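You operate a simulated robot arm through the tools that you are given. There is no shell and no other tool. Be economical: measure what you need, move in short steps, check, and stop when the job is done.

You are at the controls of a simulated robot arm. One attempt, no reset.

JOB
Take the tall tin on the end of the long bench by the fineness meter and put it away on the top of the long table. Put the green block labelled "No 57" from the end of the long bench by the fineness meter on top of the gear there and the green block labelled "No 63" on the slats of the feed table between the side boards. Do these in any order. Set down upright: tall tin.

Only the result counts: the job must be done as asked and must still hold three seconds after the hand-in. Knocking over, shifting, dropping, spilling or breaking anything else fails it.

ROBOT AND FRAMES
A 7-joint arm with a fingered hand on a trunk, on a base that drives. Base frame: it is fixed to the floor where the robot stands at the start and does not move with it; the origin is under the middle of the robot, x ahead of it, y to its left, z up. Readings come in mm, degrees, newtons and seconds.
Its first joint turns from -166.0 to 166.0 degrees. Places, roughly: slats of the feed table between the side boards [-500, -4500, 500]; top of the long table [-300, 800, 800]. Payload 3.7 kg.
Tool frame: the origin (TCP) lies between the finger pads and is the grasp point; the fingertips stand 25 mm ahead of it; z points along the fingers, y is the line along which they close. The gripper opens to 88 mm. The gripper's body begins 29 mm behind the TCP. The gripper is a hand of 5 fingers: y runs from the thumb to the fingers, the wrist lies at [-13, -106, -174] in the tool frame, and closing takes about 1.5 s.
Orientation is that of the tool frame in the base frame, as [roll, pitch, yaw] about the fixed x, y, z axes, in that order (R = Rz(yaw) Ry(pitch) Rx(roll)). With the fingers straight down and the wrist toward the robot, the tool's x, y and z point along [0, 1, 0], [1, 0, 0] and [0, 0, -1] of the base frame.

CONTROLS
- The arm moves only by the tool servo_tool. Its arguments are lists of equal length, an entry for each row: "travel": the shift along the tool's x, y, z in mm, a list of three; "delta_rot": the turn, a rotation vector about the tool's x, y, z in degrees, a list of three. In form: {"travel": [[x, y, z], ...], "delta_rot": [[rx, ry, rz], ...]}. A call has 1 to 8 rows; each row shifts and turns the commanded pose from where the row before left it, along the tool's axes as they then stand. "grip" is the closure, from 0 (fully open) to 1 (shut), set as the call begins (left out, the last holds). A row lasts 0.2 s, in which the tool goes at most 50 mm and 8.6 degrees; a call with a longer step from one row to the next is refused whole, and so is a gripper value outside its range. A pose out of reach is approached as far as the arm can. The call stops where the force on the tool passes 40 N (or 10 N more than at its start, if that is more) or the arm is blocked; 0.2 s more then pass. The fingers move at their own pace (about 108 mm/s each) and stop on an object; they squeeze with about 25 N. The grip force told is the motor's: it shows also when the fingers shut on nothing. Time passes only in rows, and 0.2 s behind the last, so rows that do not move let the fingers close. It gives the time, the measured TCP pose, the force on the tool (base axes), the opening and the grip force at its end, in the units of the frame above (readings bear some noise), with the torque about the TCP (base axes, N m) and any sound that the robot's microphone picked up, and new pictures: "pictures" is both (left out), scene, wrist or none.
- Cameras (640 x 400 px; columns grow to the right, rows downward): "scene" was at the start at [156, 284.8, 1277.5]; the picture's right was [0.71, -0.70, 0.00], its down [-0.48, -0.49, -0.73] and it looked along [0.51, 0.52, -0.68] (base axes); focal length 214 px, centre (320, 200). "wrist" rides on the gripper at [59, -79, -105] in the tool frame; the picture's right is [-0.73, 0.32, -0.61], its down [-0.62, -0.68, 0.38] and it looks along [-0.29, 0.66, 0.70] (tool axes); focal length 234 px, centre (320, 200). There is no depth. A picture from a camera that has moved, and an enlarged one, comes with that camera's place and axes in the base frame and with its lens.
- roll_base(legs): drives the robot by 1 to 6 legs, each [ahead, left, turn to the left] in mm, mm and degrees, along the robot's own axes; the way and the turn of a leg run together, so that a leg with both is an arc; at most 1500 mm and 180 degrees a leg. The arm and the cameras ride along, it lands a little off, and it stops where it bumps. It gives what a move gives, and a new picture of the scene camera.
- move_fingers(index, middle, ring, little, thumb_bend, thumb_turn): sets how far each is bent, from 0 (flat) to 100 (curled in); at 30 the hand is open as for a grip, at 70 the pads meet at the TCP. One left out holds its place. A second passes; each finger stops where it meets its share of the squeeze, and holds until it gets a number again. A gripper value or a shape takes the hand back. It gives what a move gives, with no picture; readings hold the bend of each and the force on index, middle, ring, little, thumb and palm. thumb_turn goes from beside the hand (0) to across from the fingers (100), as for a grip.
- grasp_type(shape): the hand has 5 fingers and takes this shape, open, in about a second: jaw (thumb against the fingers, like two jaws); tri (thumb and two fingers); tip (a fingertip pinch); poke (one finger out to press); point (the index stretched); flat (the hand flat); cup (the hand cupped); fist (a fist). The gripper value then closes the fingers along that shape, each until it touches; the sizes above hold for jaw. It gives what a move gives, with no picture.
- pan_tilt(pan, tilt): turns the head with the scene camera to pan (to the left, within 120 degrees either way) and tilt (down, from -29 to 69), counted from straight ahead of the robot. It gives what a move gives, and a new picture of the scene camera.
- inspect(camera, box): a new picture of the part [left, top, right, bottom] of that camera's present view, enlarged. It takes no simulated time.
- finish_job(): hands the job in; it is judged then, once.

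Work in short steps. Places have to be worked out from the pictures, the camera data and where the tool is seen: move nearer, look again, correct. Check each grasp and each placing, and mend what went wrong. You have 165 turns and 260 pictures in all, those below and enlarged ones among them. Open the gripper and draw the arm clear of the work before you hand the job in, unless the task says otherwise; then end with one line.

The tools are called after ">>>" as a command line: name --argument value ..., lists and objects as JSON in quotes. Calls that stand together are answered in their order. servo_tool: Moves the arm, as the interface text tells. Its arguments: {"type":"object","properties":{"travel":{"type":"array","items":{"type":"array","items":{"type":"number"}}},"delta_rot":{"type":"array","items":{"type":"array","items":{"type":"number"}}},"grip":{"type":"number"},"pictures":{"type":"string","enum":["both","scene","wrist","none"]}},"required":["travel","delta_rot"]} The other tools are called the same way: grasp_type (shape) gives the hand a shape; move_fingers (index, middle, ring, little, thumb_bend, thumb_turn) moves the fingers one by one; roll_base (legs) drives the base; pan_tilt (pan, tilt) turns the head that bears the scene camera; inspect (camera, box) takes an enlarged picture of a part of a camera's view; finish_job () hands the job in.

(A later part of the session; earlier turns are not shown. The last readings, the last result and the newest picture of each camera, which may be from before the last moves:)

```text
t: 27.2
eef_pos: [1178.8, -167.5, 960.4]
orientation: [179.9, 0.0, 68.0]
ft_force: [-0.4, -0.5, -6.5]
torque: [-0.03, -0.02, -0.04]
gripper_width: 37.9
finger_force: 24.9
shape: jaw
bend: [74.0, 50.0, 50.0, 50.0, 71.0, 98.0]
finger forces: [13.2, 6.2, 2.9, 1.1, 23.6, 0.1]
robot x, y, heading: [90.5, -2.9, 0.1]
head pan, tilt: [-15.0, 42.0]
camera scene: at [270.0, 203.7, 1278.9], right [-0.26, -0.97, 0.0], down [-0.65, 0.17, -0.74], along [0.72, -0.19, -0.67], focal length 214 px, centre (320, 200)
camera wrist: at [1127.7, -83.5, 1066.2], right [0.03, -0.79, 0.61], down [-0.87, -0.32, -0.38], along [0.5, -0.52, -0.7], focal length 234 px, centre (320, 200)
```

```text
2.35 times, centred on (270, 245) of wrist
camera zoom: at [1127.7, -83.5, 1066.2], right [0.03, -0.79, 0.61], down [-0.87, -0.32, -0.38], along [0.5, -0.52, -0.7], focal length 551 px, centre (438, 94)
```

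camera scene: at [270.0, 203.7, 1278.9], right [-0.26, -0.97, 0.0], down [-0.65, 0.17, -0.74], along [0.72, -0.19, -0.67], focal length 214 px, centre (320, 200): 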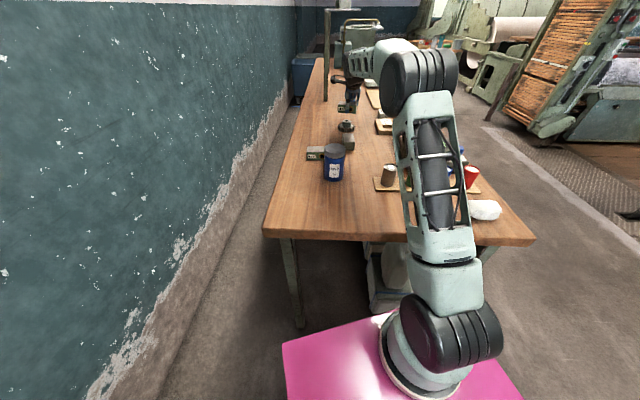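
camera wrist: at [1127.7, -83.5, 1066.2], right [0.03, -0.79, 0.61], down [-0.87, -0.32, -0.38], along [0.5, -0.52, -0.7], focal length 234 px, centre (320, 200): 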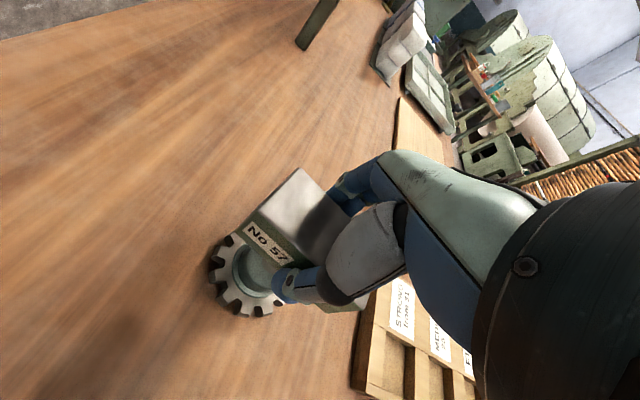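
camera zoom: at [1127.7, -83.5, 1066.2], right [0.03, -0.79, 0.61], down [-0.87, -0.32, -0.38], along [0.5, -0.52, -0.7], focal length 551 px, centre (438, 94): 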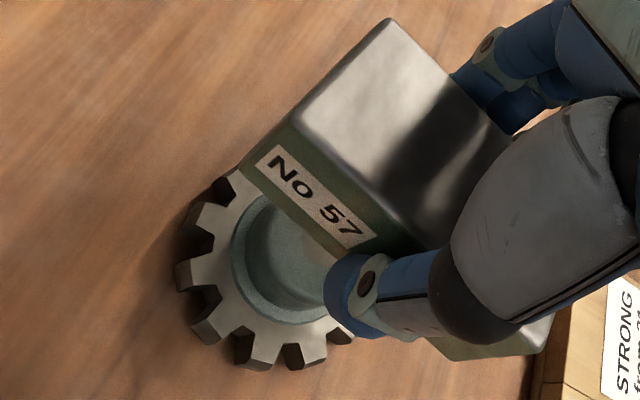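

Alignment is within a few mm; I lower to just above the expected contact.

>>> servo_tool --travel '[[-1, 0, 20], [0, 0, 12]]' --delta_rot '[[0, 0, 0], [0, 0, 0]]' --pictures "scene"

>>> inspect --camera "scene" --box '[325, 95, 375, 140]'

```text
t: 27.9
eef_pos: [1177.4, -169.5, 926.5]
orientation: [-180.0, 0.1, 68.0]
ft_force: [0.0, 0.2, -7.0]
torque: [-0.03, -0.02, 0.02]
gripper_width: 37.7
finger_force: 24.9
shape: jaw
bend: [74.0, 50.0, 50.0, 50.0, 71.0, 98.0]
finger forces: [13.2, 6.2, 2.9, 1.1, 23.4, 0.0]
robot x, y, heading: [92.1, -0.1, 0.4]
head pan, tilt: [-15.0, 42.0]
camera scene: at [270.2, 203.7, 1278.8], right [-0.26, -0.97, 0.0], down [-0.65, 0.17, -0.74], along [0.72, -0.19, -0.67], focal length 214 px, centre (320, 200)
```

scene: 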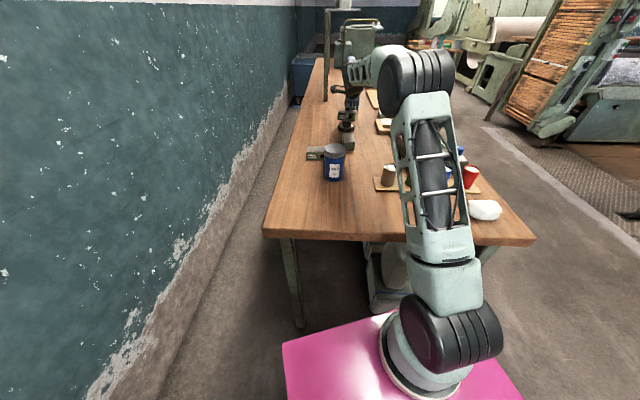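

```text
8.89 times, centred on (350, 118) of scene
camera zoom: at [270.2, 203.7, 1278.8], right [-0.26, -0.97, 0.0], down [-0.65, 0.17, -0.74], along [0.72, -0.19, -0.67], focal length 1906 px, centre (53, 933)
```

zoom: 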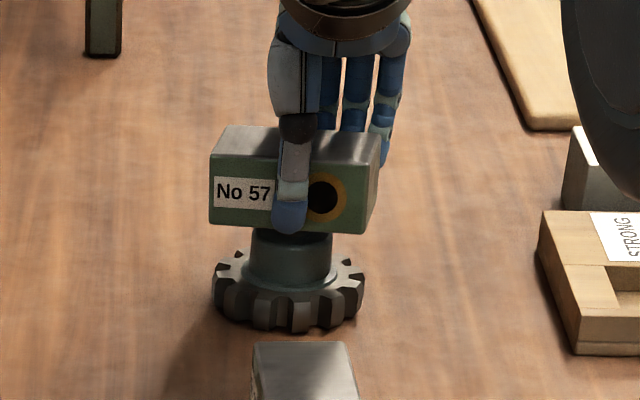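

Close above the hub, well centred. Lower in small steps watching force.

>>> servo_tool --travel '[[0, 0, 2], [0, 0, 1.5]]' --delta_rot '[[0, 0, 0], [0, 0, 0]]' --pictures "none"

>>> servo_tool --travel '[[0, 0, 1.5]]' --delta_rot '[[0, 0, 0]]' --pictures "none"

```text
t: 28.4
eef_pos: [1178.4, -168.9, 924.0]
orientation: [-180.0, 0.1, 68.0]
ft_force: [-0.1, 0.1, -6.8]
torque: [-0.01, 0.0, 0.01]
gripper_width: 37.6
finger_force: 24.9
shape: jaw
bend: [74.0, 50.0, 50.0, 50.0, 71.0, 98.0]
finger forces: [13.1, 6.3, 2.9, 1.1, 23.6, 0.0]
robot x, y, heading: [91.1, 3.5, 0.2]
head pan, tilt: [-15.0, 42.0]
```

```text
t: 28.9
eef_pos: [1178.8, -169.4, 920.4]
orientation: [179.9, -0.1, 68.1]
ft_force: [-0.3, 0.4, -7.6]
torque: [-0.01, -0.01, 0.01]
gripper_width: 37.6
finger_force: 25.0
shape: jaw
bend: [74.0, 50.0, 50.0, 50.0, 71.0, 98.0]
finger forces: [13.2, 6.3, 2.9, 1.0, 23.5, 0.1]
robot x, y, heading: [89.0, -0.8, 0.1]
head pan, tilt: [-15.0, 42.0]
```

>>> servo_tool --travel '[[0, 0, 1.5]]' --delta_rot '[[0, 0, 0]]' --pictures "none"

>>> inspect --camera "scene" --box '[335, 100, 365, 130]'

```text
t: 29.2
eef_pos: [1178.4, -169.8, 919.3]
orientation: [180.0, 0.0, 68.1]
ft_force: [0.3, -0.5, -7.8]
torque: [0.01, -0.03, 0.0]
gripper_width: 37.8
finger_force: 24.7
shape: jaw
bend: [74.0, 50.0, 50.0, 50.0, 71.0, 98.0]
finger forces: [13.2, 6.3, 2.9, 1.1, 23.5, 0.1]
robot x, y, heading: [88.7, 2.8, -0.4]
head pan, tilt: [-15.0, 42.0]
```

```text
13.33 times, centred on (350, 115) of scene
camera zoom: at [270.3, 203.8, 1278.8], right [-0.26, -0.97, 0.0], down [-0.65, 0.17, -0.74], along [0.72, -0.19, -0.67], focal length 2860 px, centre (-80, 1333)
```

zoom: 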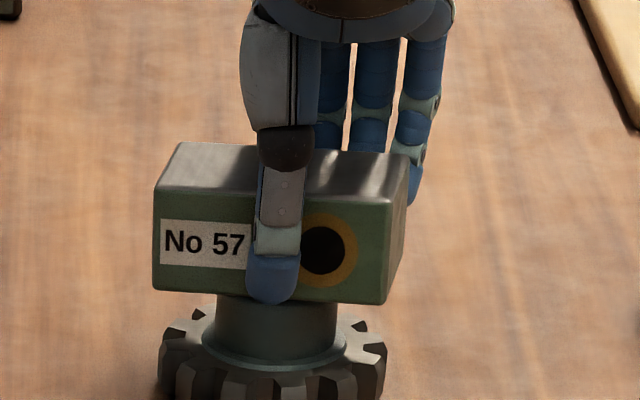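

No contact yet; keep lowering.

>>> servo_tool --travel '[[0, 0, 1.5], [0, 0, 0]]' --delta_rot '[[0, 0, 0], [0, 0, 0]]' --pictures "none"

>>> servo_tool --travel '[[0, 0, 1.5], [0, 0, 0]]' --delta_rot '[[0, 0, 0], [0, 0, 0]]' --pictures "none"

```text
t: 29.9
eef_pos: [1178.1, -169.2, 918.3]
orientation: [-180.0, 0.0, 68.0]
ft_force: [1.0, 0.1, -7.1]
torque: [-0.02, -0.02, -0.04]
gripper_width: 37.6
finger_force: 24.8
shape: jaw
bend: [74.0, 50.0, 50.0, 50.0, 71.0, 98.0]
finger forces: [13.4, 6.3, 2.9, 1.1, 23.6, 0.0]
robot x, y, heading: [89.7, -0.2, -0.0]
head pan, tilt: [-15.0, 42.0]
```

```text
t: 30.4
eef_pos: [1178.1, -170.0, 918.3]
orientation: [180.0, -0.1, 68.0]
ft_force: [0.9, -0.7, -1.3]
torque: [0.09, 0.01, -0.03]
gripper_width: 37.8
finger_force: 25.4
shape: jaw
bend: [74.0, 50.0, 50.0, 51.0, 71.0, 98.0]
finger forces: [14.3, 6.9, 3.1, 1.4, 23.3, 0.1]
robot x, y, heading: [88.4, -0.4, -0.1]
head pan, tilt: [-15.0, 42.0]
```

Contact (load off the wrist). Open the hand.

>>> servo_tool --travel '[[0, 0, 0], [0, 0, 0], [0, 0, 0], [0, 0, 0], [0, 0, 0], [0, 0, 0], [0, 0, 0]]' --delta_rot '[[0, 0, 0], [0, 0, 0], [0, 0, 0], [0, 0, 0], [0, 0, 0], [0, 0, 0], [0, 0, 0]]' --grip 0 --pictures "none"

>>> inspect --camera "scene" --box '[335, 100, 365, 130]'

```text
t: 32.0
eef_pos: [1176.9, -168.7, 917.8]
orientation: [-180.0, 0.0, 68.0]
ft_force: [0.1, -0.2, -0.4]
torque: [-0.03, -0.01, 0.0]
gripper_width: 87.6
finger_force: 0.1
shape: jaw
bend: [30.0, 30.0, 30.0, 30.0, 30.0, 98.0]
finger forces: [0.0, 0.0, 0.0, 0.0, 0.0, 0.0]
robot x, y, heading: [94.5, -0.3, -0.1]
head pan, tilt: [-15.0, 42.0]
```

```text
13.33 times, centred on (350, 115) of scene
camera zoom: at [269.9, 203.8, 1278.9], right [-0.26, -0.97, 0.0], down [-0.65, 0.17, -0.74], along [0.72, -0.19, -0.67], focal length 2860 px, centre (-80, 1333)
```

zoom: 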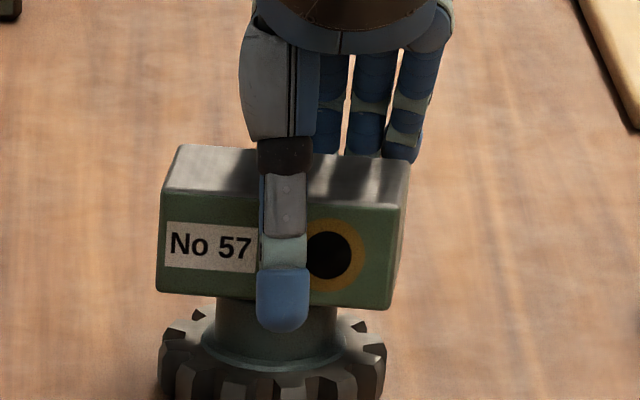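

The block rests on the gear; I rise straight up.

>>> servo_tool --travel '[[0, 0, -20], [0, 0, -30], [0, 0, -40], [0, 0, -40]]' --delta_rot '[[0, 0, 0], [0, 0, 0], [0, 0, 0], [0, 0, 0]]'

>>> inspect --camera "scene" --box '[300, 90, 380, 190]'

```text
t: 33.0
eef_pos: [1178.5, -168.7, 1046.0]
orientation: [-179.9, -0.1, 67.9]
ft_force: [-0.3, 0.3, 0.2]
torque: [0.03, -0.02, 0.0]
gripper_width: 87.7
finger_force: 0.1
shape: jaw
bend: [30.0, 30.0, 30.0, 30.0, 30.0, 98.0]
finger forces: [0.1, 0.0, 0.0, 0.0, 0.0, 0.1]
robot x, y, heading: [91.1, -2.6, -0.1]
head pan, tilt: [-15.0, 42.0]
camera scene: at [270.0, 203.8, 1278.9], right [-0.26, -0.97, 0.0], down [-0.65, 0.17, -0.74], along [0.72, -0.19, -0.67], focal length 214 px, centre (320, 200)
camera wrist: at [1127.6, -84.6, 1152.7], right [0.03, -0.79, 0.61], down [-0.87, -0.32, -0.38], along [0.5, -0.52, -0.7], focal length 234 px, centre (320, 200)
```

scene: 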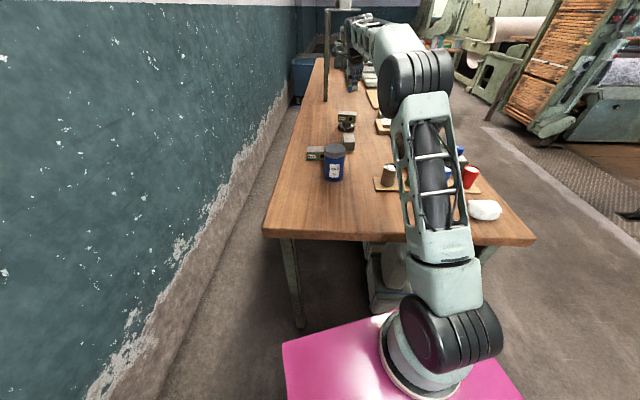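
wrist: 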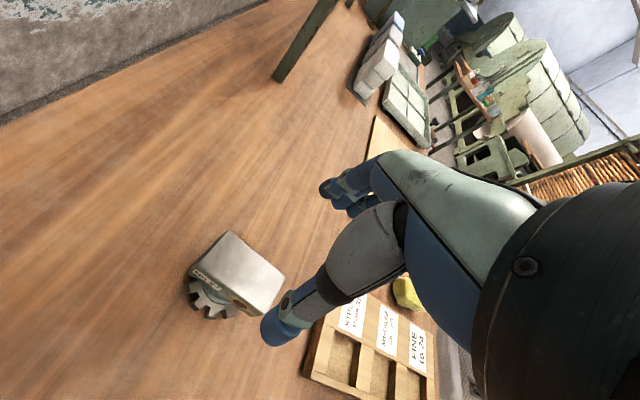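

```text
4.00 times, centred on (340, 140) of scene
camera zoom: at [270.0, 203.8, 1278.9], right [-0.26, -0.97, 0.0], down [-0.65, 0.17, -0.74], along [0.72, -0.19, -0.67], focal length 858 px, centre (240, 440)
```

zoom: 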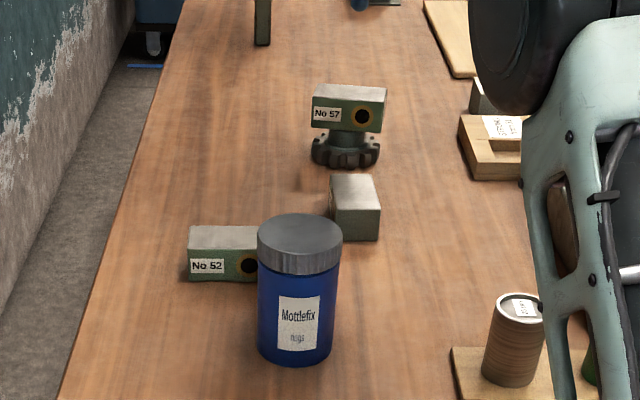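

No 57 sits on the gear. The tin re-measures at (838,3), top z≈955, Ø66. I go above it.

>>> servo_tool --travel '[[4, -47.5, 0], [4, -47.5, 0], [4, -47.5, 0], [4, -47.5, 0], [4, -47.5, 0], [4, -47.5, 0], [4, -47.5, 0], [4, -47.5, 0]]' --delta_rot '[[0, 0, 0], [0, 0, 0], [0, 0, 0], [0, 0, 0], [0, 0, 0], [0, 0, 0], [0, 0, 0], [0, 0, 0]]'

>>> inspect --camera "scene" --box '[290, 100, 390, 200]'

```text
t: 34.9
eef_pos: [837.2, 4.1, 1048.4]
orientation: [-180.0, 0.0, 68.0]
ft_force: [0.1, -0.1, -0.1]
torque: [-0.01, 0.0, -0.02]
gripper_width: 87.7
finger_force: 0.1
shape: jaw
bend: [30.0, 30.0, 30.0, 30.0, 30.0, 98.0]
finger forces: [0.0, 0.0, 0.1, 0.0, 0.0, 0.0]
robot x, y, heading: [92.6, 0.1, -0.2]
head pan, tilt: [-15.0, 42.0]
camera scene: at [270.2, 203.8, 1278.9], right [-0.26, -0.97, 0.0], down [-0.65, 0.17, -0.74], along [0.72, -0.19, -0.67], focal length 214 px, centre (320, 200)
camera wrist: at [786.1, 88.2, 1154.4], right [0.03, -0.79, 0.61], down [-0.87, -0.32, -0.38], along [0.5, -0.52, -0.7], focal length 234 px, centre (320, 200)
```

scene: 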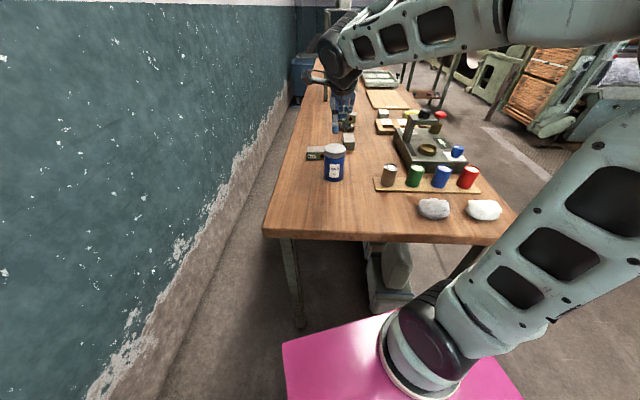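
wrist: 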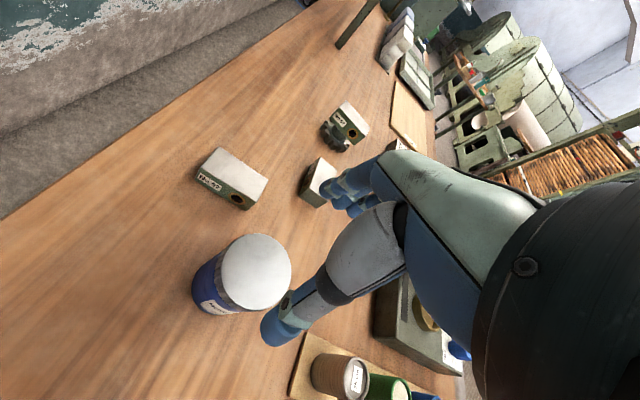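

```text
4.00 times, centred on (340, 150) of scene
camera zoom: at [270.2, 203.8, 1278.9], right [-0.26, -0.97, 0.0], down [-0.65, 0.17, -0.74], along [0.72, -0.19, -0.67], focal length 858 px, centre (240, 400)
```

zoom: 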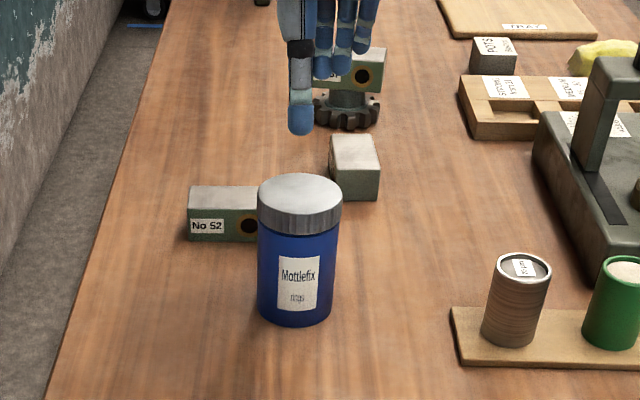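

Descend around the tin in stages.

>>> servo_tool --travel '[[0, -1.5, 40], [0, 0, 30]]' --delta_rot '[[0, 0, 0], [0, 0, 0]]'

>>> inspect --camera "scene" --box '[300, 110, 370, 190]'

```text
t: 35.5
eef_pos: [836.6, 3.2, 976.8]
orientation: [-179.9, 0.0, 68.0]
ft_force: [0.0, -1.1, 0.3]
torque: [0.02, 0.0, 0.01]
gripper_width: 87.9
finger_force: 0.0
shape: jaw
bend: [30.0, 30.0, 30.0, 30.0, 30.0, 98.0]
finger forces: [0.0, 0.0, 0.0, 0.1, 0.0, 0.0]
robot x, y, heading: [92.2, -3.1, -0.1]
head pan, tilt: [-15.0, 42.0]
camera scene: at [269.8, 203.8, 1278.9], right [-0.26, -0.97, 0.0], down [-0.65, 0.17, -0.74], along [0.72, -0.19, -0.67], focal length 214 px, centre (320, 200)
camera wrist: at [785.6, 88.3, 1082.7], right [0.03, -0.79, 0.61], down [-0.87, -0.32, -0.38], along [0.5, -0.52, -0.7], focal length 234 px, centre (320, 200)
```

scene: 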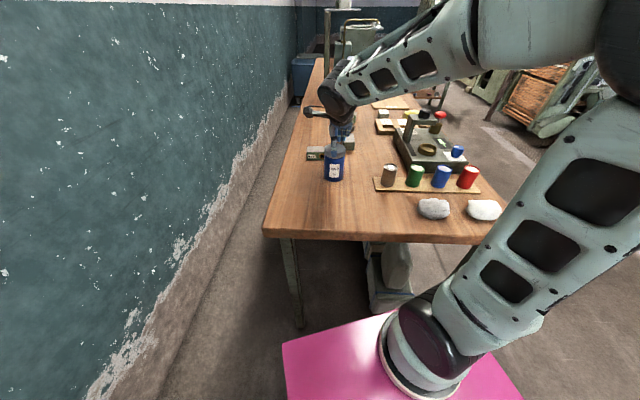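
wrist: 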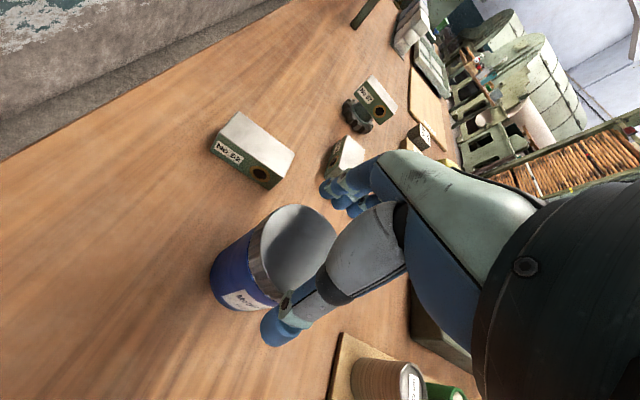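

```text
5.00 times, centred on (335, 150) of scene
camera zoom: at [269.8, 203.8, 1278.9], right [-0.26, -0.97, 0.0], down [-0.65, 0.17, -0.74], along [0.72, -0.19, -0.67], focal length 1072 px, centre (245, 450)
```

zoom: 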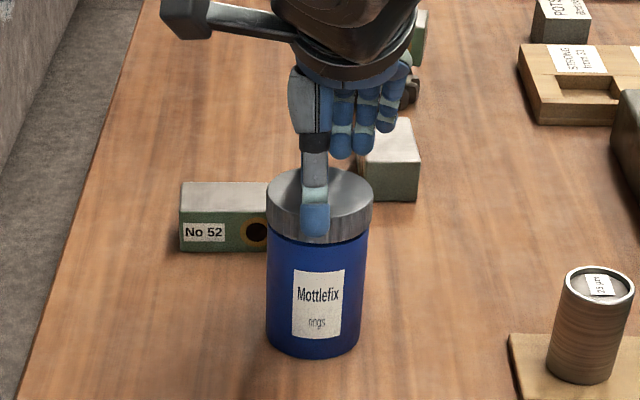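

Thumb clears the front of the lid. Descend to z≈934 and close.

>>> servo_tool --travel '[[0, 0, 15], [0, 0, 15], [0, 0, 12]]' --delta_rot '[[0, 0, 0], [0, 0, 0], [0, 0, 0]]' --pictures "wrist"

>>> inspect --camera "scene" --box '[310, 120, 360, 190]'

```text
t: 36.2
eef_pos: [837.8, 3.9, 935.6]
orientation: [-180.0, -0.1, 68.0]
ft_force: [-2.9, 1.2, 10.8]
torque: [0.12, 0.12, 0.01]
gripper_width: 87.9
finger_force: 0.0
shape: jaw
bend: [29.0, 30.0, 30.0, 30.0, 29.0, 97.0]
finger forces: [2.2, 0.0, 0.0, 0.0, 6.9, 0.0]
robot x, y, heading: [86.5, 1.0, -0.3]
head pan, tilt: [-15.0, 42.0]
camera wrist: at [785.1, 88.8, 1042.0], right [0.03, -0.79, 0.61], down [-0.86, -0.32, -0.39], along [0.5, -0.51, -0.69], focal length 234 px, centre (320, 200)
```

wrist: 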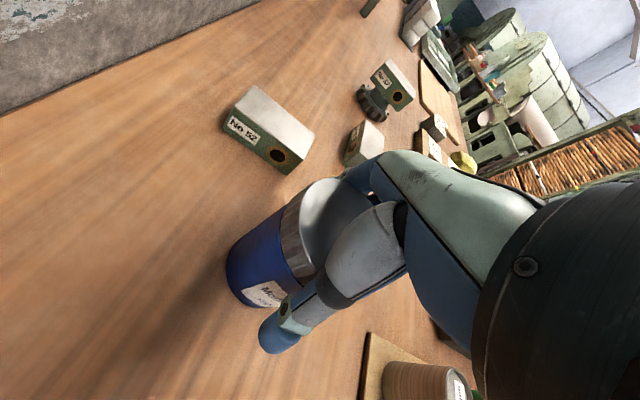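

```text
5.71 times, centred on (335, 155) of scene
camera zoom: at [269.5, 203.9, 1278.9], right [-0.26, -0.97, 0.0], down [-0.65, 0.17, -0.74], along [0.72, -0.19, -0.67], focal length 1226 px, centre (234, 457)
```

zoom: 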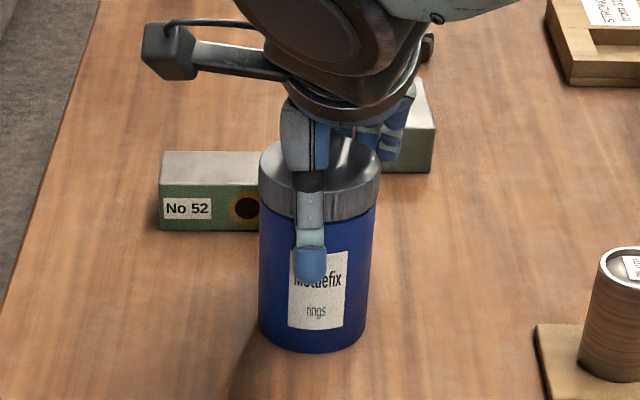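

The thumb and index touch the lid rim (10.8 N); I back up 4 mm and then close.

>>> servo_tool --travel '[[0, 0, -4], [0, 0, 0]]' --delta_rot '[[0, 0, 0], [0, 0, 0]]' --pictures "none"

>>> servo_tool --travel '[[0, 0, 0], [0, 0, 0], [0, 0, 0], [0, 0, 0], [0, 0, 0], [0, 0, 0], [0, 0, 0], [0, 0, 0]]' --delta_rot '[[0, 0, 0], [0, 0, 0], [0, 0, 0], [0, 0, 0], [0, 0, 0], [0, 0, 0], [0, 0, 0], [0, 0, 0]]' --grip 1 --pictures "wrist"

>>> inspect --camera "scene" --box '[310, 120, 360, 190]'

```text
t: 36.9
eef_pos: [836.2, 3.2, 938.5]
orientation: [180.0, 0.0, 68.1]
ft_force: [-1.5, 1.0, 3.7]
torque: [-0.02, 0.03, 0.0]
gripper_width: 87.7
finger_force: 0.0
shape: jaw
bend: [29.0, 30.0, 30.0, 30.0, 29.0, 97.0]
finger forces: [1.1, 0.1, 0.0, 0.1, 3.2, 0.0]
robot x, y, heading: [91.7, -0.3, -0.0]
head pan, tilt: [-15.0, 42.0]
```

```text
t: 38.6
eef_pos: [835.6, 4.1, 939.0]
orientation: [-180.0, 0.0, 68.0]
ft_force: [1.5, -0.6, 4.3]
torque: [-0.23, -0.21, 0.06]
gripper_width: 57.6
finger_force: 24.7
shape: jaw
bend: [29.0, 42.0, 44.0, 42.0, 57.0, 98.0]
finger forces: [15.8, 12.1, 2.9, 0.0, 28.7, 0.0]
robot x, y, heading: [91.7, 3.1, 0.0]
head pan, tilt: [-15.0, 42.0]
camera wrist: at [785.1, 88.1, 1045.1], right [0.03, -0.79, 0.61], down [-0.87, -0.32, -0.38], along [0.5, -0.52, -0.7], focal length 234 px, centre (320, 200)
```

wrist: 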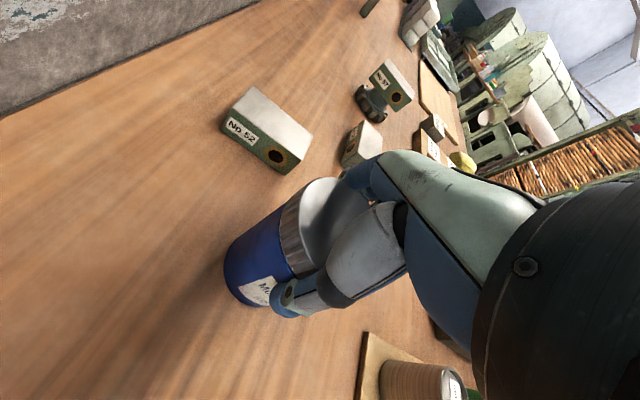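

```text
5.71 times, centred on (335, 155) of scene
camera zoom: at [269.8, 203.8, 1278.9], right [-0.26, -0.97, 0.0], down [-0.65, 0.17, -0.74], along [0.72, -0.19, -0.67], focal length 1226 px, centre (234, 457)
```

zoom: 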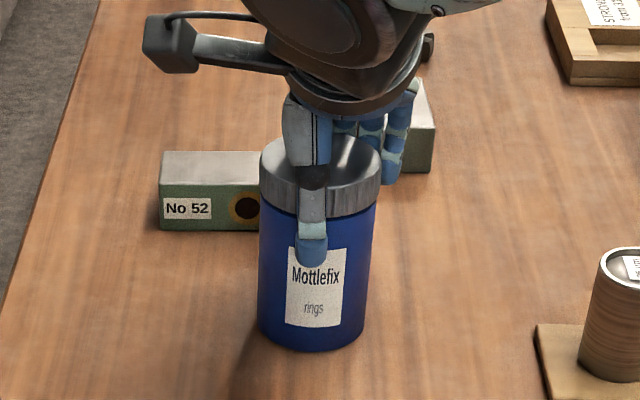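

Grip at 24.7 N. Lift a bit and check for tilt.

>>> servo_tool --travel '[[0, 0, -10], [0, 0, -30], [0, 0, -30]]' --delta_rot '[[0, 0, 0], [0, 0, 0], [0, 0, 0]]' --pictures "wrist"

>>> inspect --camera "scene" --box '[305, 100, 365, 190]'

```text
t: 39.5
eef_pos: [838.5, 1.9, 1010.9]
orientation: [179.9, 0.0, 68.0]
ft_force: [0.0, 0.6, -1.3]
torque: [0.02, -0.02, -0.01]
gripper_width: 57.3
finger_force: 25.0
shape: jaw
bend: [29.0, 43.0, 45.0, 42.0, 57.0, 98.0]
finger forces: [14.0, 11.5, 2.1, 0.0, 27.6, 0.0]
robot x, y, heading: [87.5, -0.1, -0.1]
head pan, tilt: [-15.0, 42.0]
camera wrist: at [786.7, 87.9, 1116.2], right [0.03, -0.79, 0.61], down [-0.87, -0.32, -0.38], along [0.5, -0.52, -0.7], focal length 234 px, centre (320, 200)
```

wrist: 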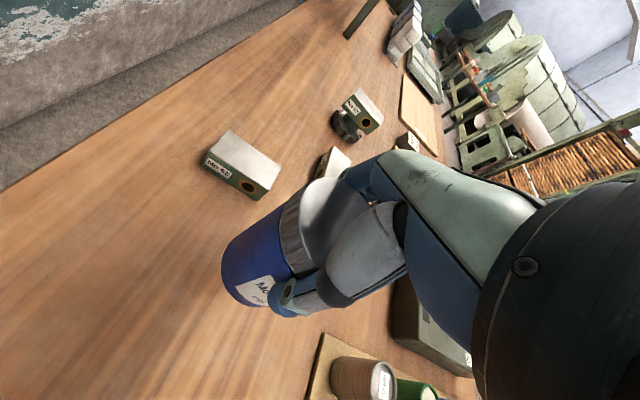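

```text
4.44 times, centred on (335, 145) of scene
camera zoom: at [270.0, 203.8, 1278.9], right [-0.26, -0.97, 0.0], down [-0.65, 0.17, -0.74], along [0.72, -0.19, -0.67], focal length 953 px, centre (253, 444)
```

zoom: 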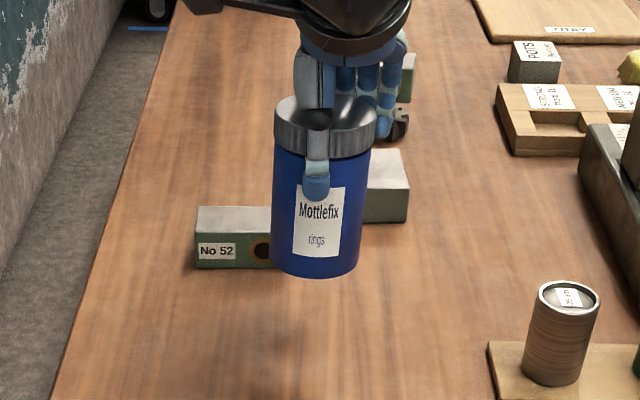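

Tin held upright. Raise it, and check behind the robot before driving back toward the long table.

>>> servo_tool --travel '[[0, 0, -45], [0, 0, -40]]' --delta_rot '[[0, 0, 0], [0, 0, 0]]' --pictures "none"

>>> pan_tilt --pan 120 --tilt 35

>>> pan_tilt --pan -120 --tilt 45

```text
t: 40.0
eef_pos: [836.7, 3.2, 1094.3]
orientation: [-179.9, 0.0, 68.0]
ft_force: [0.8, 0.5, -2.4]
torque: [-0.03, -0.02, 0.05]
gripper_width: 57.2
finger_force: 25.1
shape: jaw
bend: [29.0, 43.0, 45.0, 42.0, 57.0, 98.0]
finger forces: [14.0, 11.5, 2.1, 0.0, 27.4, 0.0]
robot x, y, heading: [89.8, 4.2, 0.1]
head pan, tilt: [-15.0, 42.0]
```

```text
t: 42.2
eef_pos: [837.8, 4.8, 1092.3]
orientation: [180.0, 0.1, 68.0]
ft_force: [-0.1, 0.2, -1.1]
torque: [0.02, -0.01, 0.0]
gripper_width: 57.3
finger_force: 25.1
shape: jaw
bend: [29.0, 43.0, 45.0, 42.0, 57.0, 98.0]
finger forces: [14.0, 11.6, 2.1, 0.0, 27.5, 0.0]
robot x, y, heading: [92.0, 0.4, -0.3]
head pan, tilt: [120.0, 35.0]
camera scene: at [145.2, 301.8, 1289.4], right [0.87, 0.5, 0.0], down [0.29, -0.5, -0.82], along [-0.41, 0.71, -0.57], focal length 214 px, centre (320, 200)
```

scene: 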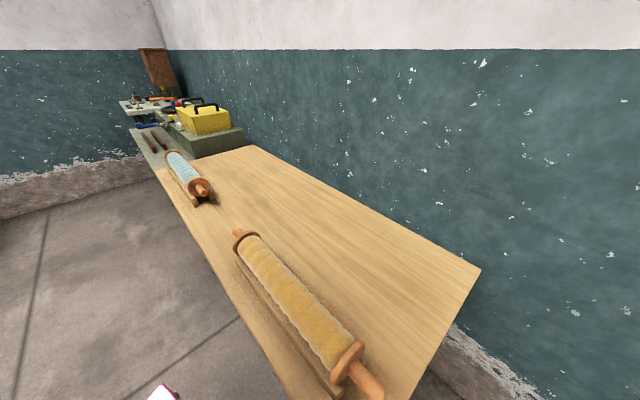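

```text
t: 45.6
eef_pos: [836.9, 5.3, 1093.8]
orientation: [179.9, 0.0, 68.0]
ft_force: [0.2, -1.2, -1.2]
torque: [-0.01, 0.0, 0.0]
gripper_width: 57.0
finger_force: 25.1
shape: jaw
bend: [29.0, 43.0, 45.0, 42.0, 57.0, 98.0]
finger forces: [14.1, 11.6, 2.0, 0.0, 27.5, 0.0]
robot x, y, heading: [90.7, -1.5, -0.0]
head pan, tilt: [-120.0, 45.0]
camera scene: at [148.5, 155.1, 1274.6], right [-0.87, 0.5, 0.0], down [0.35, 0.61, -0.71], along [-0.35, -0.61, -0.71], focal length 214 px, centre (320, 200)
```

scene: 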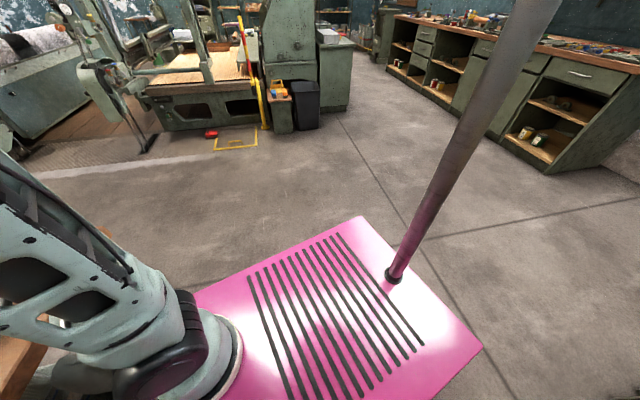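

Floor behind is clear. Drive back and right, then turn left 75° to face the table.

>>> roll_base --legs '[[-490, -70, 0], [0, 0, 75]]'

>>> pan_tilt --pan 0 --tilt 45

```text
t: 51.8
eef_pos: [-209.9, 652.2, 1094.2]
orientation: [179.9, 0.0, 143.4]
ft_force: [0.7, 0.2, -1.9]
torque: [0.0, 0.02, -0.03]
gripper_width: 56.6
finger_force: 25.3
shape: jaw
bend: [29.0, 43.0, 45.0, 42.0, 58.0, 98.0]
finger forces: [12.8, 11.6, 1.9, 0.0, 25.8, 0.1]
robot x, y, heading: [-395.8, -73.0, 75.1]
head pan, tilt: [-120.0, 45.0]
camera scene: at [-530.6, 26.4, 1274.6], right [-0.7, -0.71, 0.0], down [-0.5, 0.5, -0.71], along [0.5, -0.5, -0.71], focal length 214 px, centre (320, 200)
```

scene: 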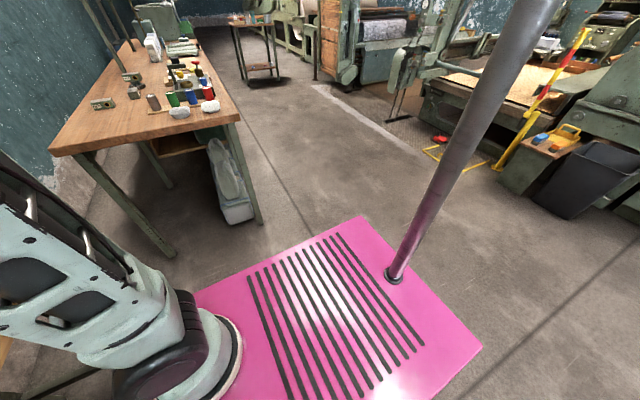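

```text
t: 53.8
eef_pos: [-210.1, 652.9, 1094.0]
orientation: [-180.0, 0.0, 143.4]
ft_force: [0.1, -0.9, -1.6]
torque: [-0.01, 0.03, 0.0]
gripper_width: 56.6
finger_force: 24.7
shape: jaw
bend: [29.0, 43.0, 45.0, 42.0, 58.0, 98.0]
finger forces: [12.9, 11.5, 1.9, 0.0, 25.8, 0.0]
robot x, y, heading: [-392.6, -75.8, 75.5]
head pan, tilt: [0.0, 45.0]
camera scene: at [-567.9, 162.2, 1274.6], right [0.97, -0.25, 0.0], down [-0.18, -0.68, -0.71], along [0.18, 0.68, -0.71], focal length 214 px, centre (320, 200)
```

scene: 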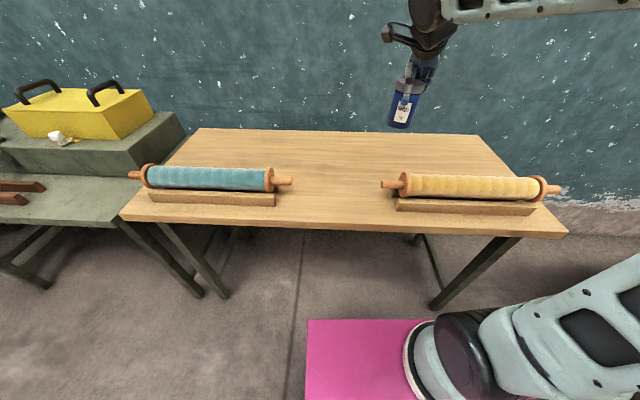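

The long table lies clear ahead. I choose the free spot between and behind the rollers, around (-330,770), and move the tin over it.

>>> servo_tool --travel '[[41.6, 5.7, 0], [41.6, 5.7, 0], [41.6, 5.7, 0], [41.6, 5.7, 0], [0, 0, 45], [0, 0, 45]]' --delta_rot '[[0, 0, 0], [0, 0, 0], [0, 0, 0], [0, 0, 0], [0, 0, 0], [0, 0, 0]]' --pictures "scene"

```text
t: 55.1
eef_pos: [-330.1, 769.6, 1002.0]
orientation: [180.0, -0.1, 143.4]
ft_force: [0.0, -0.2, -1.2]
torque: [0.03, -0.03, 0.0]
gripper_width: 56.6
finger_force: 24.4
shape: jaw
bend: [73.0, 43.0, 45.0, 42.0, 58.0, 98.0]
finger forces: [12.9, 11.5, 1.7, 0.1, 25.5, 0.0]
robot x, y, heading: [-393.2, -68.5, 75.5]
head pan, tilt: [0.0, 45.0]
camera scene: at [-567.9, 162.1, 1274.6], right [0.97, -0.25, 0.0], down [-0.18, -0.68, -0.71], along [0.18, 0.68, -0.71], focal length 214 px, centre (320, 200)
```

scene: 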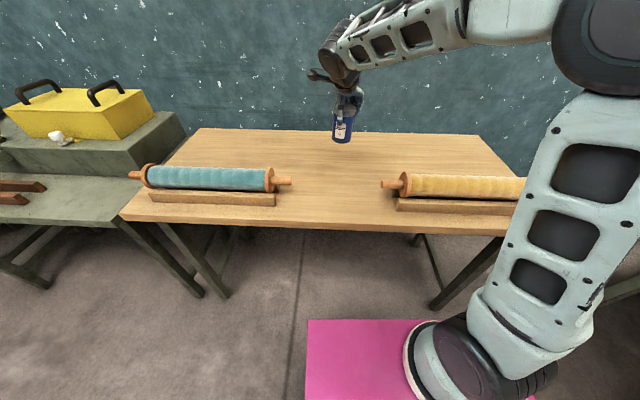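

>>> servo_tool --travel '[[0, 0, 40], [0, 0, 35], [0, 0, 20]]' --delta_rot '[[0, 0, 0], [0, 0, 0], [0, 0, 0]]' --pictures "none"

>>> inspect --camera "scene" --box '[290, 70, 390, 190]'

```text
t: 56.0
eef_pos: [-328.9, 770.9, 906.8]
orientation: [180.0, 0.1, 143.5]
ft_force: [-1.0, -0.3, -2.0]
torque: [0.0, -0.01, 0.01]
gripper_width: 56.5
finger_force: 25.0
shape: jaw
bend: [73.0, 43.0, 45.0, 42.0, 58.0, 98.0]
finger forces: [12.7, 11.5, 1.6, 0.0, 25.3, 0.0]
robot x, y, heading: [-394.7, -72.2, 75.5]
head pan, tilt: [0.0, 45.0]
```

```text
3.33 times, centred on (340, 130) of scene
camera zoom: at [-567.9, 162.2, 1274.6], right [0.97, -0.25, 0.0], down [-0.18, -0.68, -0.71], along [0.18, 0.68, -0.71], focal length 715 px, centre (253, 433)
```

zoom: 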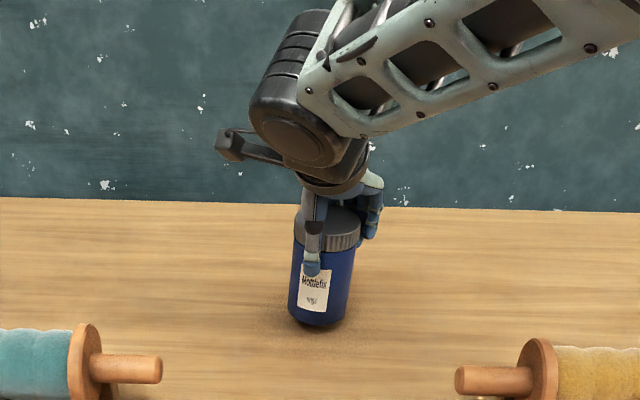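

Nearly down, small tilt (~2°). Lower in small steps to contact.

>>> servo_tool --travel '[[0, 0, 4], [0, 0, 4], [0, 0, 3]]' --delta_rot '[[0, 0, 0], [0, 0, 0], [0, 0, 0]]' --pictures "none"

>>> servo_tool --travel '[[0, 0, 2], [0, 0, 0]]' --delta_rot '[[0, 0, 0], [0, 0, 0]]' --pictures "none"

>>> servo_tool --travel '[[0, 0, 2], [0, 0, 0]]' --delta_rot '[[0, 0, 0], [0, 0, 0]]' --pictures "none"

```text
t: 56.8
eef_pos: [-329.8, 770.5, 897.4]
orientation: [179.9, 0.0, 143.4]
ft_force: [0.7, 0.4, -1.3]
torque: [-0.05, 0.0, 0.04]
gripper_width: 56.2
finger_force: 24.9
shape: jaw
bend: [73.0, 43.0, 45.0, 42.0, 58.0, 98.0]
finger forces: [12.6, 11.6, 1.7, 0.1, 25.3, 0.0]
robot x, y, heading: [-392.6, -69.8, 75.5]
head pan, tilt: [0.0, 45.0]
```

```text
t: 57.4
eef_pos: [-330.4, 770.5, 896.1]
orientation: [180.0, 0.1, 143.4]
ft_force: [-0.2, -0.2, -2.2]
torque: [0.0, -0.02, 0.0]
gripper_width: 56.4
finger_force: 24.8
shape: jaw
bend: [73.0, 43.0, 45.0, 42.0, 58.0, 98.0]
finger forces: [12.7, 11.5, 1.8, 0.0, 25.4, 0.0]
robot x, y, heading: [-395.6, -71.4, 75.5]
head pan, tilt: [0.0, 45.0]
```

```text
t: 58.0
eef_pos: [-330.3, 770.0, 894.0]
orientation: [-180.0, -0.1, 143.4]
ft_force: [-0.4, 0.2, -1.7]
torque: [0.02, 0.01, 0.0]
gripper_width: 56.4
finger_force: 24.9
shape: jaw
bend: [73.0, 43.0, 45.0, 42.0, 58.0, 98.0]
finger forces: [12.7, 11.5, 1.6, 0.0, 25.3, 0.1]
robot x, y, heading: [-393.8, -69.0, 75.5]
head pan, tilt: [0.0, 45.0]
```

>>> servo_tool --travel '[[0, 0, 2], [0, 0, 0]]' --delta_rot '[[0, 0, 0], [0, 0, 0]]' --pictures "none"

>>> servo_tool --travel '[[0, 0, 2], [0, 0, 0]]' --delta_rot '[[0, 0, 0], [0, 0, 0]]' --pictures "none"

>>> inspect --camera "scene" --box '[320, 110, 370, 180]'

```text
t: 58.5
eef_pos: [-331.7, 770.8, 890.6]
orientation: [-179.9, 0.0, 143.4]
ft_force: [0.4, 0.7, -1.3]
torque: [0.01, 0.0, 0.04]
gripper_width: 56.1
finger_force: 24.8
shape: jaw
bend: [73.0, 43.0, 45.0, 42.0, 58.0, 98.0]
finger forces: [12.8, 11.5, 1.7, 0.1, 25.4, 0.0]
robot x, y, heading: [-394.0, -72.1, 75.4]
head pan, tilt: [0.0, 45.0]
```

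```text
t: 59.1
eef_pos: [-330.8, 769.8, 889.7]
orientation: [-179.9, 0.1, 143.4]
ft_force: [-0.4, 0.4, 4.1]
torque: [0.06, -0.07, 0.03]
gripper_width: 56.5
finger_force: 25.4
shape: jaw
bend: [73.0, 43.0, 45.0, 42.0, 58.0, 98.0]
finger forces: [13.4, 11.2, 1.7, 0.0, 26.0, 0.1]
robot x, y, heading: [-394.1, -70.4, 75.4]
head pan, tilt: [0.0, 45.0]
```

```text
5.71 times, centred on (345, 145) of scene
camera zoom: at [-568.0, 162.0, 1274.6], right [0.97, -0.25, 0.0], down [-0.18, -0.68, -0.71], along [0.18, 0.68, -0.71], focal length 1226 px, centre (177, 514)
```

zoom: 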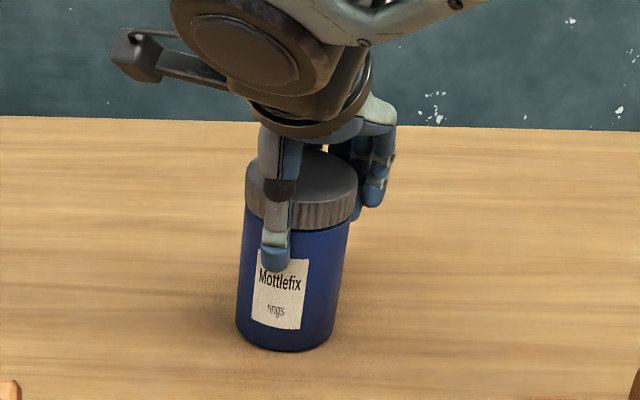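

Contact. Open the hand and check.

>>> servo_tool --travel '[[0, 0, 0], [0, 0, 0], [0, 0, 0], [0, 0, 0], [0, 0, 0], [0, 0, 0], [0, 0, 0]]' --delta_rot '[[0, 0, 0], [0, 0, 0], [0, 0, 0], [0, 0, 0], [0, 0, 0], [0, 0, 0], [0, 0, 0]]' --grip 0 --pictures "wrist"

>>> inspect --camera "scene" --box '[320, 110, 370, 180]'

```text
t: 60.8
eef_pos: [-330.1, 769.2, 888.2]
orientation: [180.0, 0.0, 143.5]
ft_force: [-1.9, -0.3, 4.4]
torque: [-0.02, 0.02, 0.0]
gripper_width: 87.8
finger_force: 0.0
shape: jaw
bend: [29.0, 30.0, 30.0, 30.0, 30.0, 97.0]
finger forces: [1.9, 0.0, 0.0, 0.1, 2.7, 0.0]
robot x, y, heading: [-392.4, -71.0, 75.4]
head pan, tilt: [0.0, 45.0]
camera wrist: at [-425.1, 742.7, 995.1], right [0.78, -0.17, 0.61], down [0.09, -0.92, -0.38], along [0.62, 0.35, -0.7], focal length 234 px, centre (320, 200)
```

wrist: 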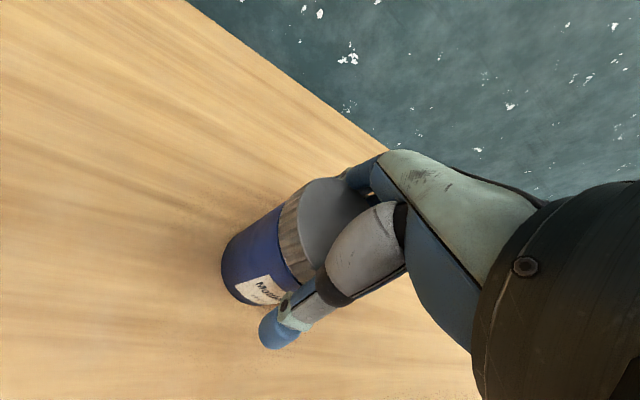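

```text
5.71 times, centred on (345, 145) of scene
camera zoom: at [-568.0, 162.1, 1274.6], right [0.97, -0.25, 0.0], down [-0.18, -0.68, -0.71], along [0.18, 0.68, -0.71], focal length 1226 px, centre (177, 514)
```

zoom: 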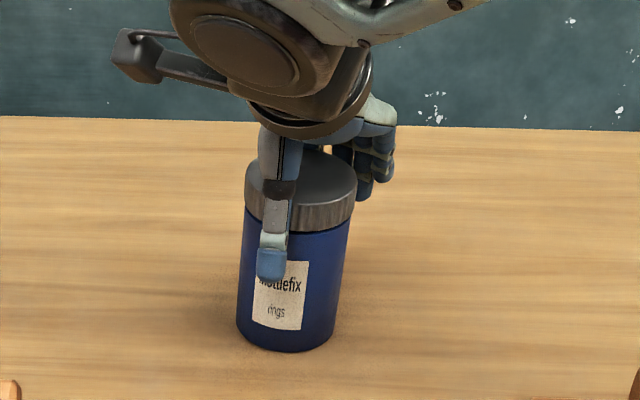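

Tin stands; rise slowly straight up.

>>> servo_tool --travel '[[0, 0, -5], [0, 0, -10], [0, 0, -20], [0, 0, -30], [0, 0, -40], [0, 0, -45], [0, 0, -45]]' --delta_rot '[[0, 0, 0], [0, 0, 0], [0, 0, 0], [0, 0, 0], [0, 0, 0], [0, 0, 0], [0, 0, 0]]'

```text
t: 62.4
eef_pos: [-330.9, 768.0, 1082.9]
orientation: [180.0, 0.1, 143.4]
ft_force: [1.1, 0.0, -0.5]
torque: [-0.03, -0.02, 0.01]
gripper_width: 87.9
finger_force: 0.1
shape: jaw
bend: [30.0, 30.0, 30.0, 30.0, 30.0, 97.0]
finger forces: [0.0, 0.1, 0.1, 0.1, 0.0, 0.1]
robot x, y, heading: [-399.4, -68.7, 75.5]
head pan, tilt: [0.0, 45.0]
camera scene: at [-567.9, 162.3, 1274.5], right [0.97, -0.25, 0.0], down [-0.18, -0.68, -0.71], along [0.18, 0.68, -0.71], focal length 214 px, centre (320, 200)
camera wrist: at [-424.7, 742.2, 1188.4], right [0.78, -0.17, 0.61], down [0.09, -0.92, -0.38], along [0.62, 0.35, -0.7], focal length 234 px, centre (320, 200)
```

scene: 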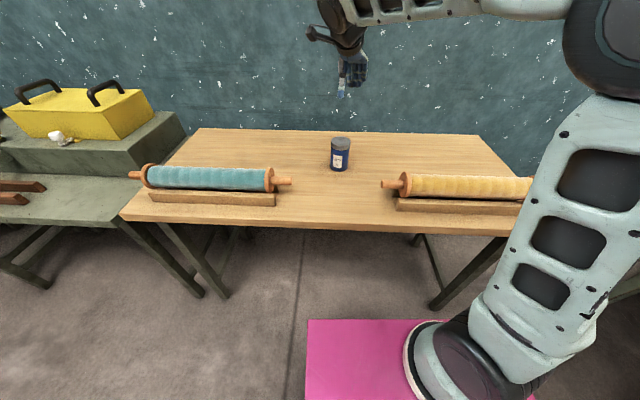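
wrist: 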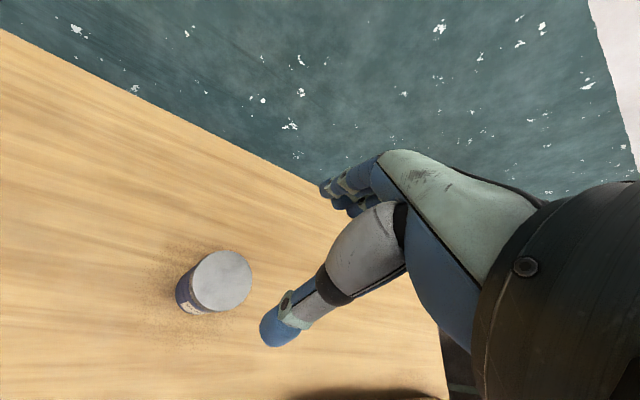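

Tin is upright on the long table. Now back to the bench for No 63: retract, turn right and drive.

>>> servo_tool --travel '[[-45, 0, 0], [-45, 0, 0], [-45, 0, 0], [-30, -20, 0]]' --delta_rot '[[0, 0, 0], [0, 0, 0], [0, 0, 0], [0, 0, 0]]' --pictures "none"

>>> roll_base --legs '[[0, 0, -75.4], [487, 71, 0]]'

>>> pan_tilt --pan -15 --tilt 42

```text
t: 63.4
eef_pos: [-208.8, 654.2, 1085.5]
orientation: [180.0, 0.0, 143.4]
ft_force: [0.2, -0.2, 0.8]
torque: [0.03, 0.01, 0.0]
gripper_width: 87.8
finger_force: 0.0
shape: jaw
bend: [30.0, 30.0, 30.0, 30.0, 30.0, 97.0]
finger forces: [0.1, 0.0, 0.0, 0.0, 0.0, 0.0]
robot x, y, heading: [-391.7, -71.2, 75.4]
head pan, tilt: [0.0, 45.0]
```

```text
t: 69.5
eef_pos: [853.0, 9.2, 1084.8]
orientation: [180.0, -0.1, 68.2]
ft_force: [0.4, 0.2, 0.5]
torque: [0.02, -0.01, 0.04]
gripper_width: 88.0
finger_force: 0.0
shape: jaw
bend: [30.0, 30.0, 30.0, 30.0, 30.0, 97.0]
finger forces: [0.0, 0.0, 0.1, 0.0, 0.0, 0.0]
robot x, y, heading: [104.4, 3.7, -0.2]
head pan, tilt: [0.0, 45.0]
camera scene: at [282.4, 228.3, 1274.6], right [0.0, -1.0, 0.0], down [-0.71, 0.0, -0.71], along [0.71, 0.0, -0.71], focal length 214 px, centre (320, 200)
```

scene: 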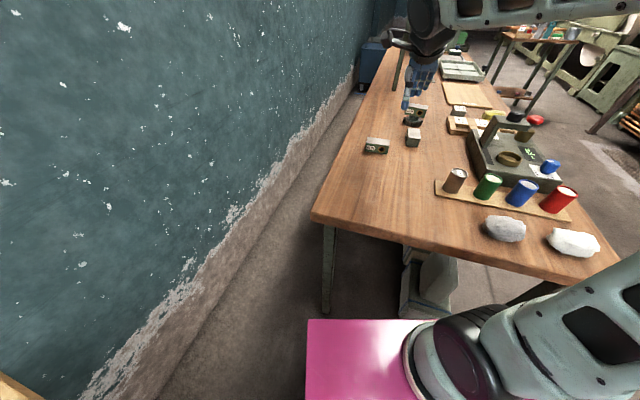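

```text
t: 70.3
eef_pos: [852.8, 9.3, 1083.6]
orientation: [179.9, -0.1, 68.3]
ft_force: [-0.8, 0.6, 0.0]
torque: [0.02, 0.03, -0.02]
gripper_width: 87.9
finger_force: 0.1
shape: jaw
bend: [30.0, 30.0, 30.0, 30.0, 30.0, 97.0]
finger forces: [0.0, 0.0, 0.0, 0.0, 0.1, 0.0]
robot x, y, heading: [102.5, 0.7, 0.3]
head pan, tilt: [-15.0, 42.0]
camera scene: at [281.9, 206.7, 1278.9], right [-0.25, -0.97, 0.0], down [-0.65, 0.17, -0.74], along [0.72, -0.19, -0.67], focal length 214 px, centre (320, 200)
```

scene: 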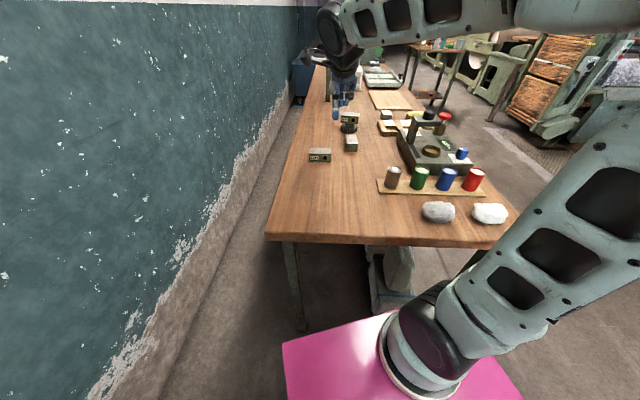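

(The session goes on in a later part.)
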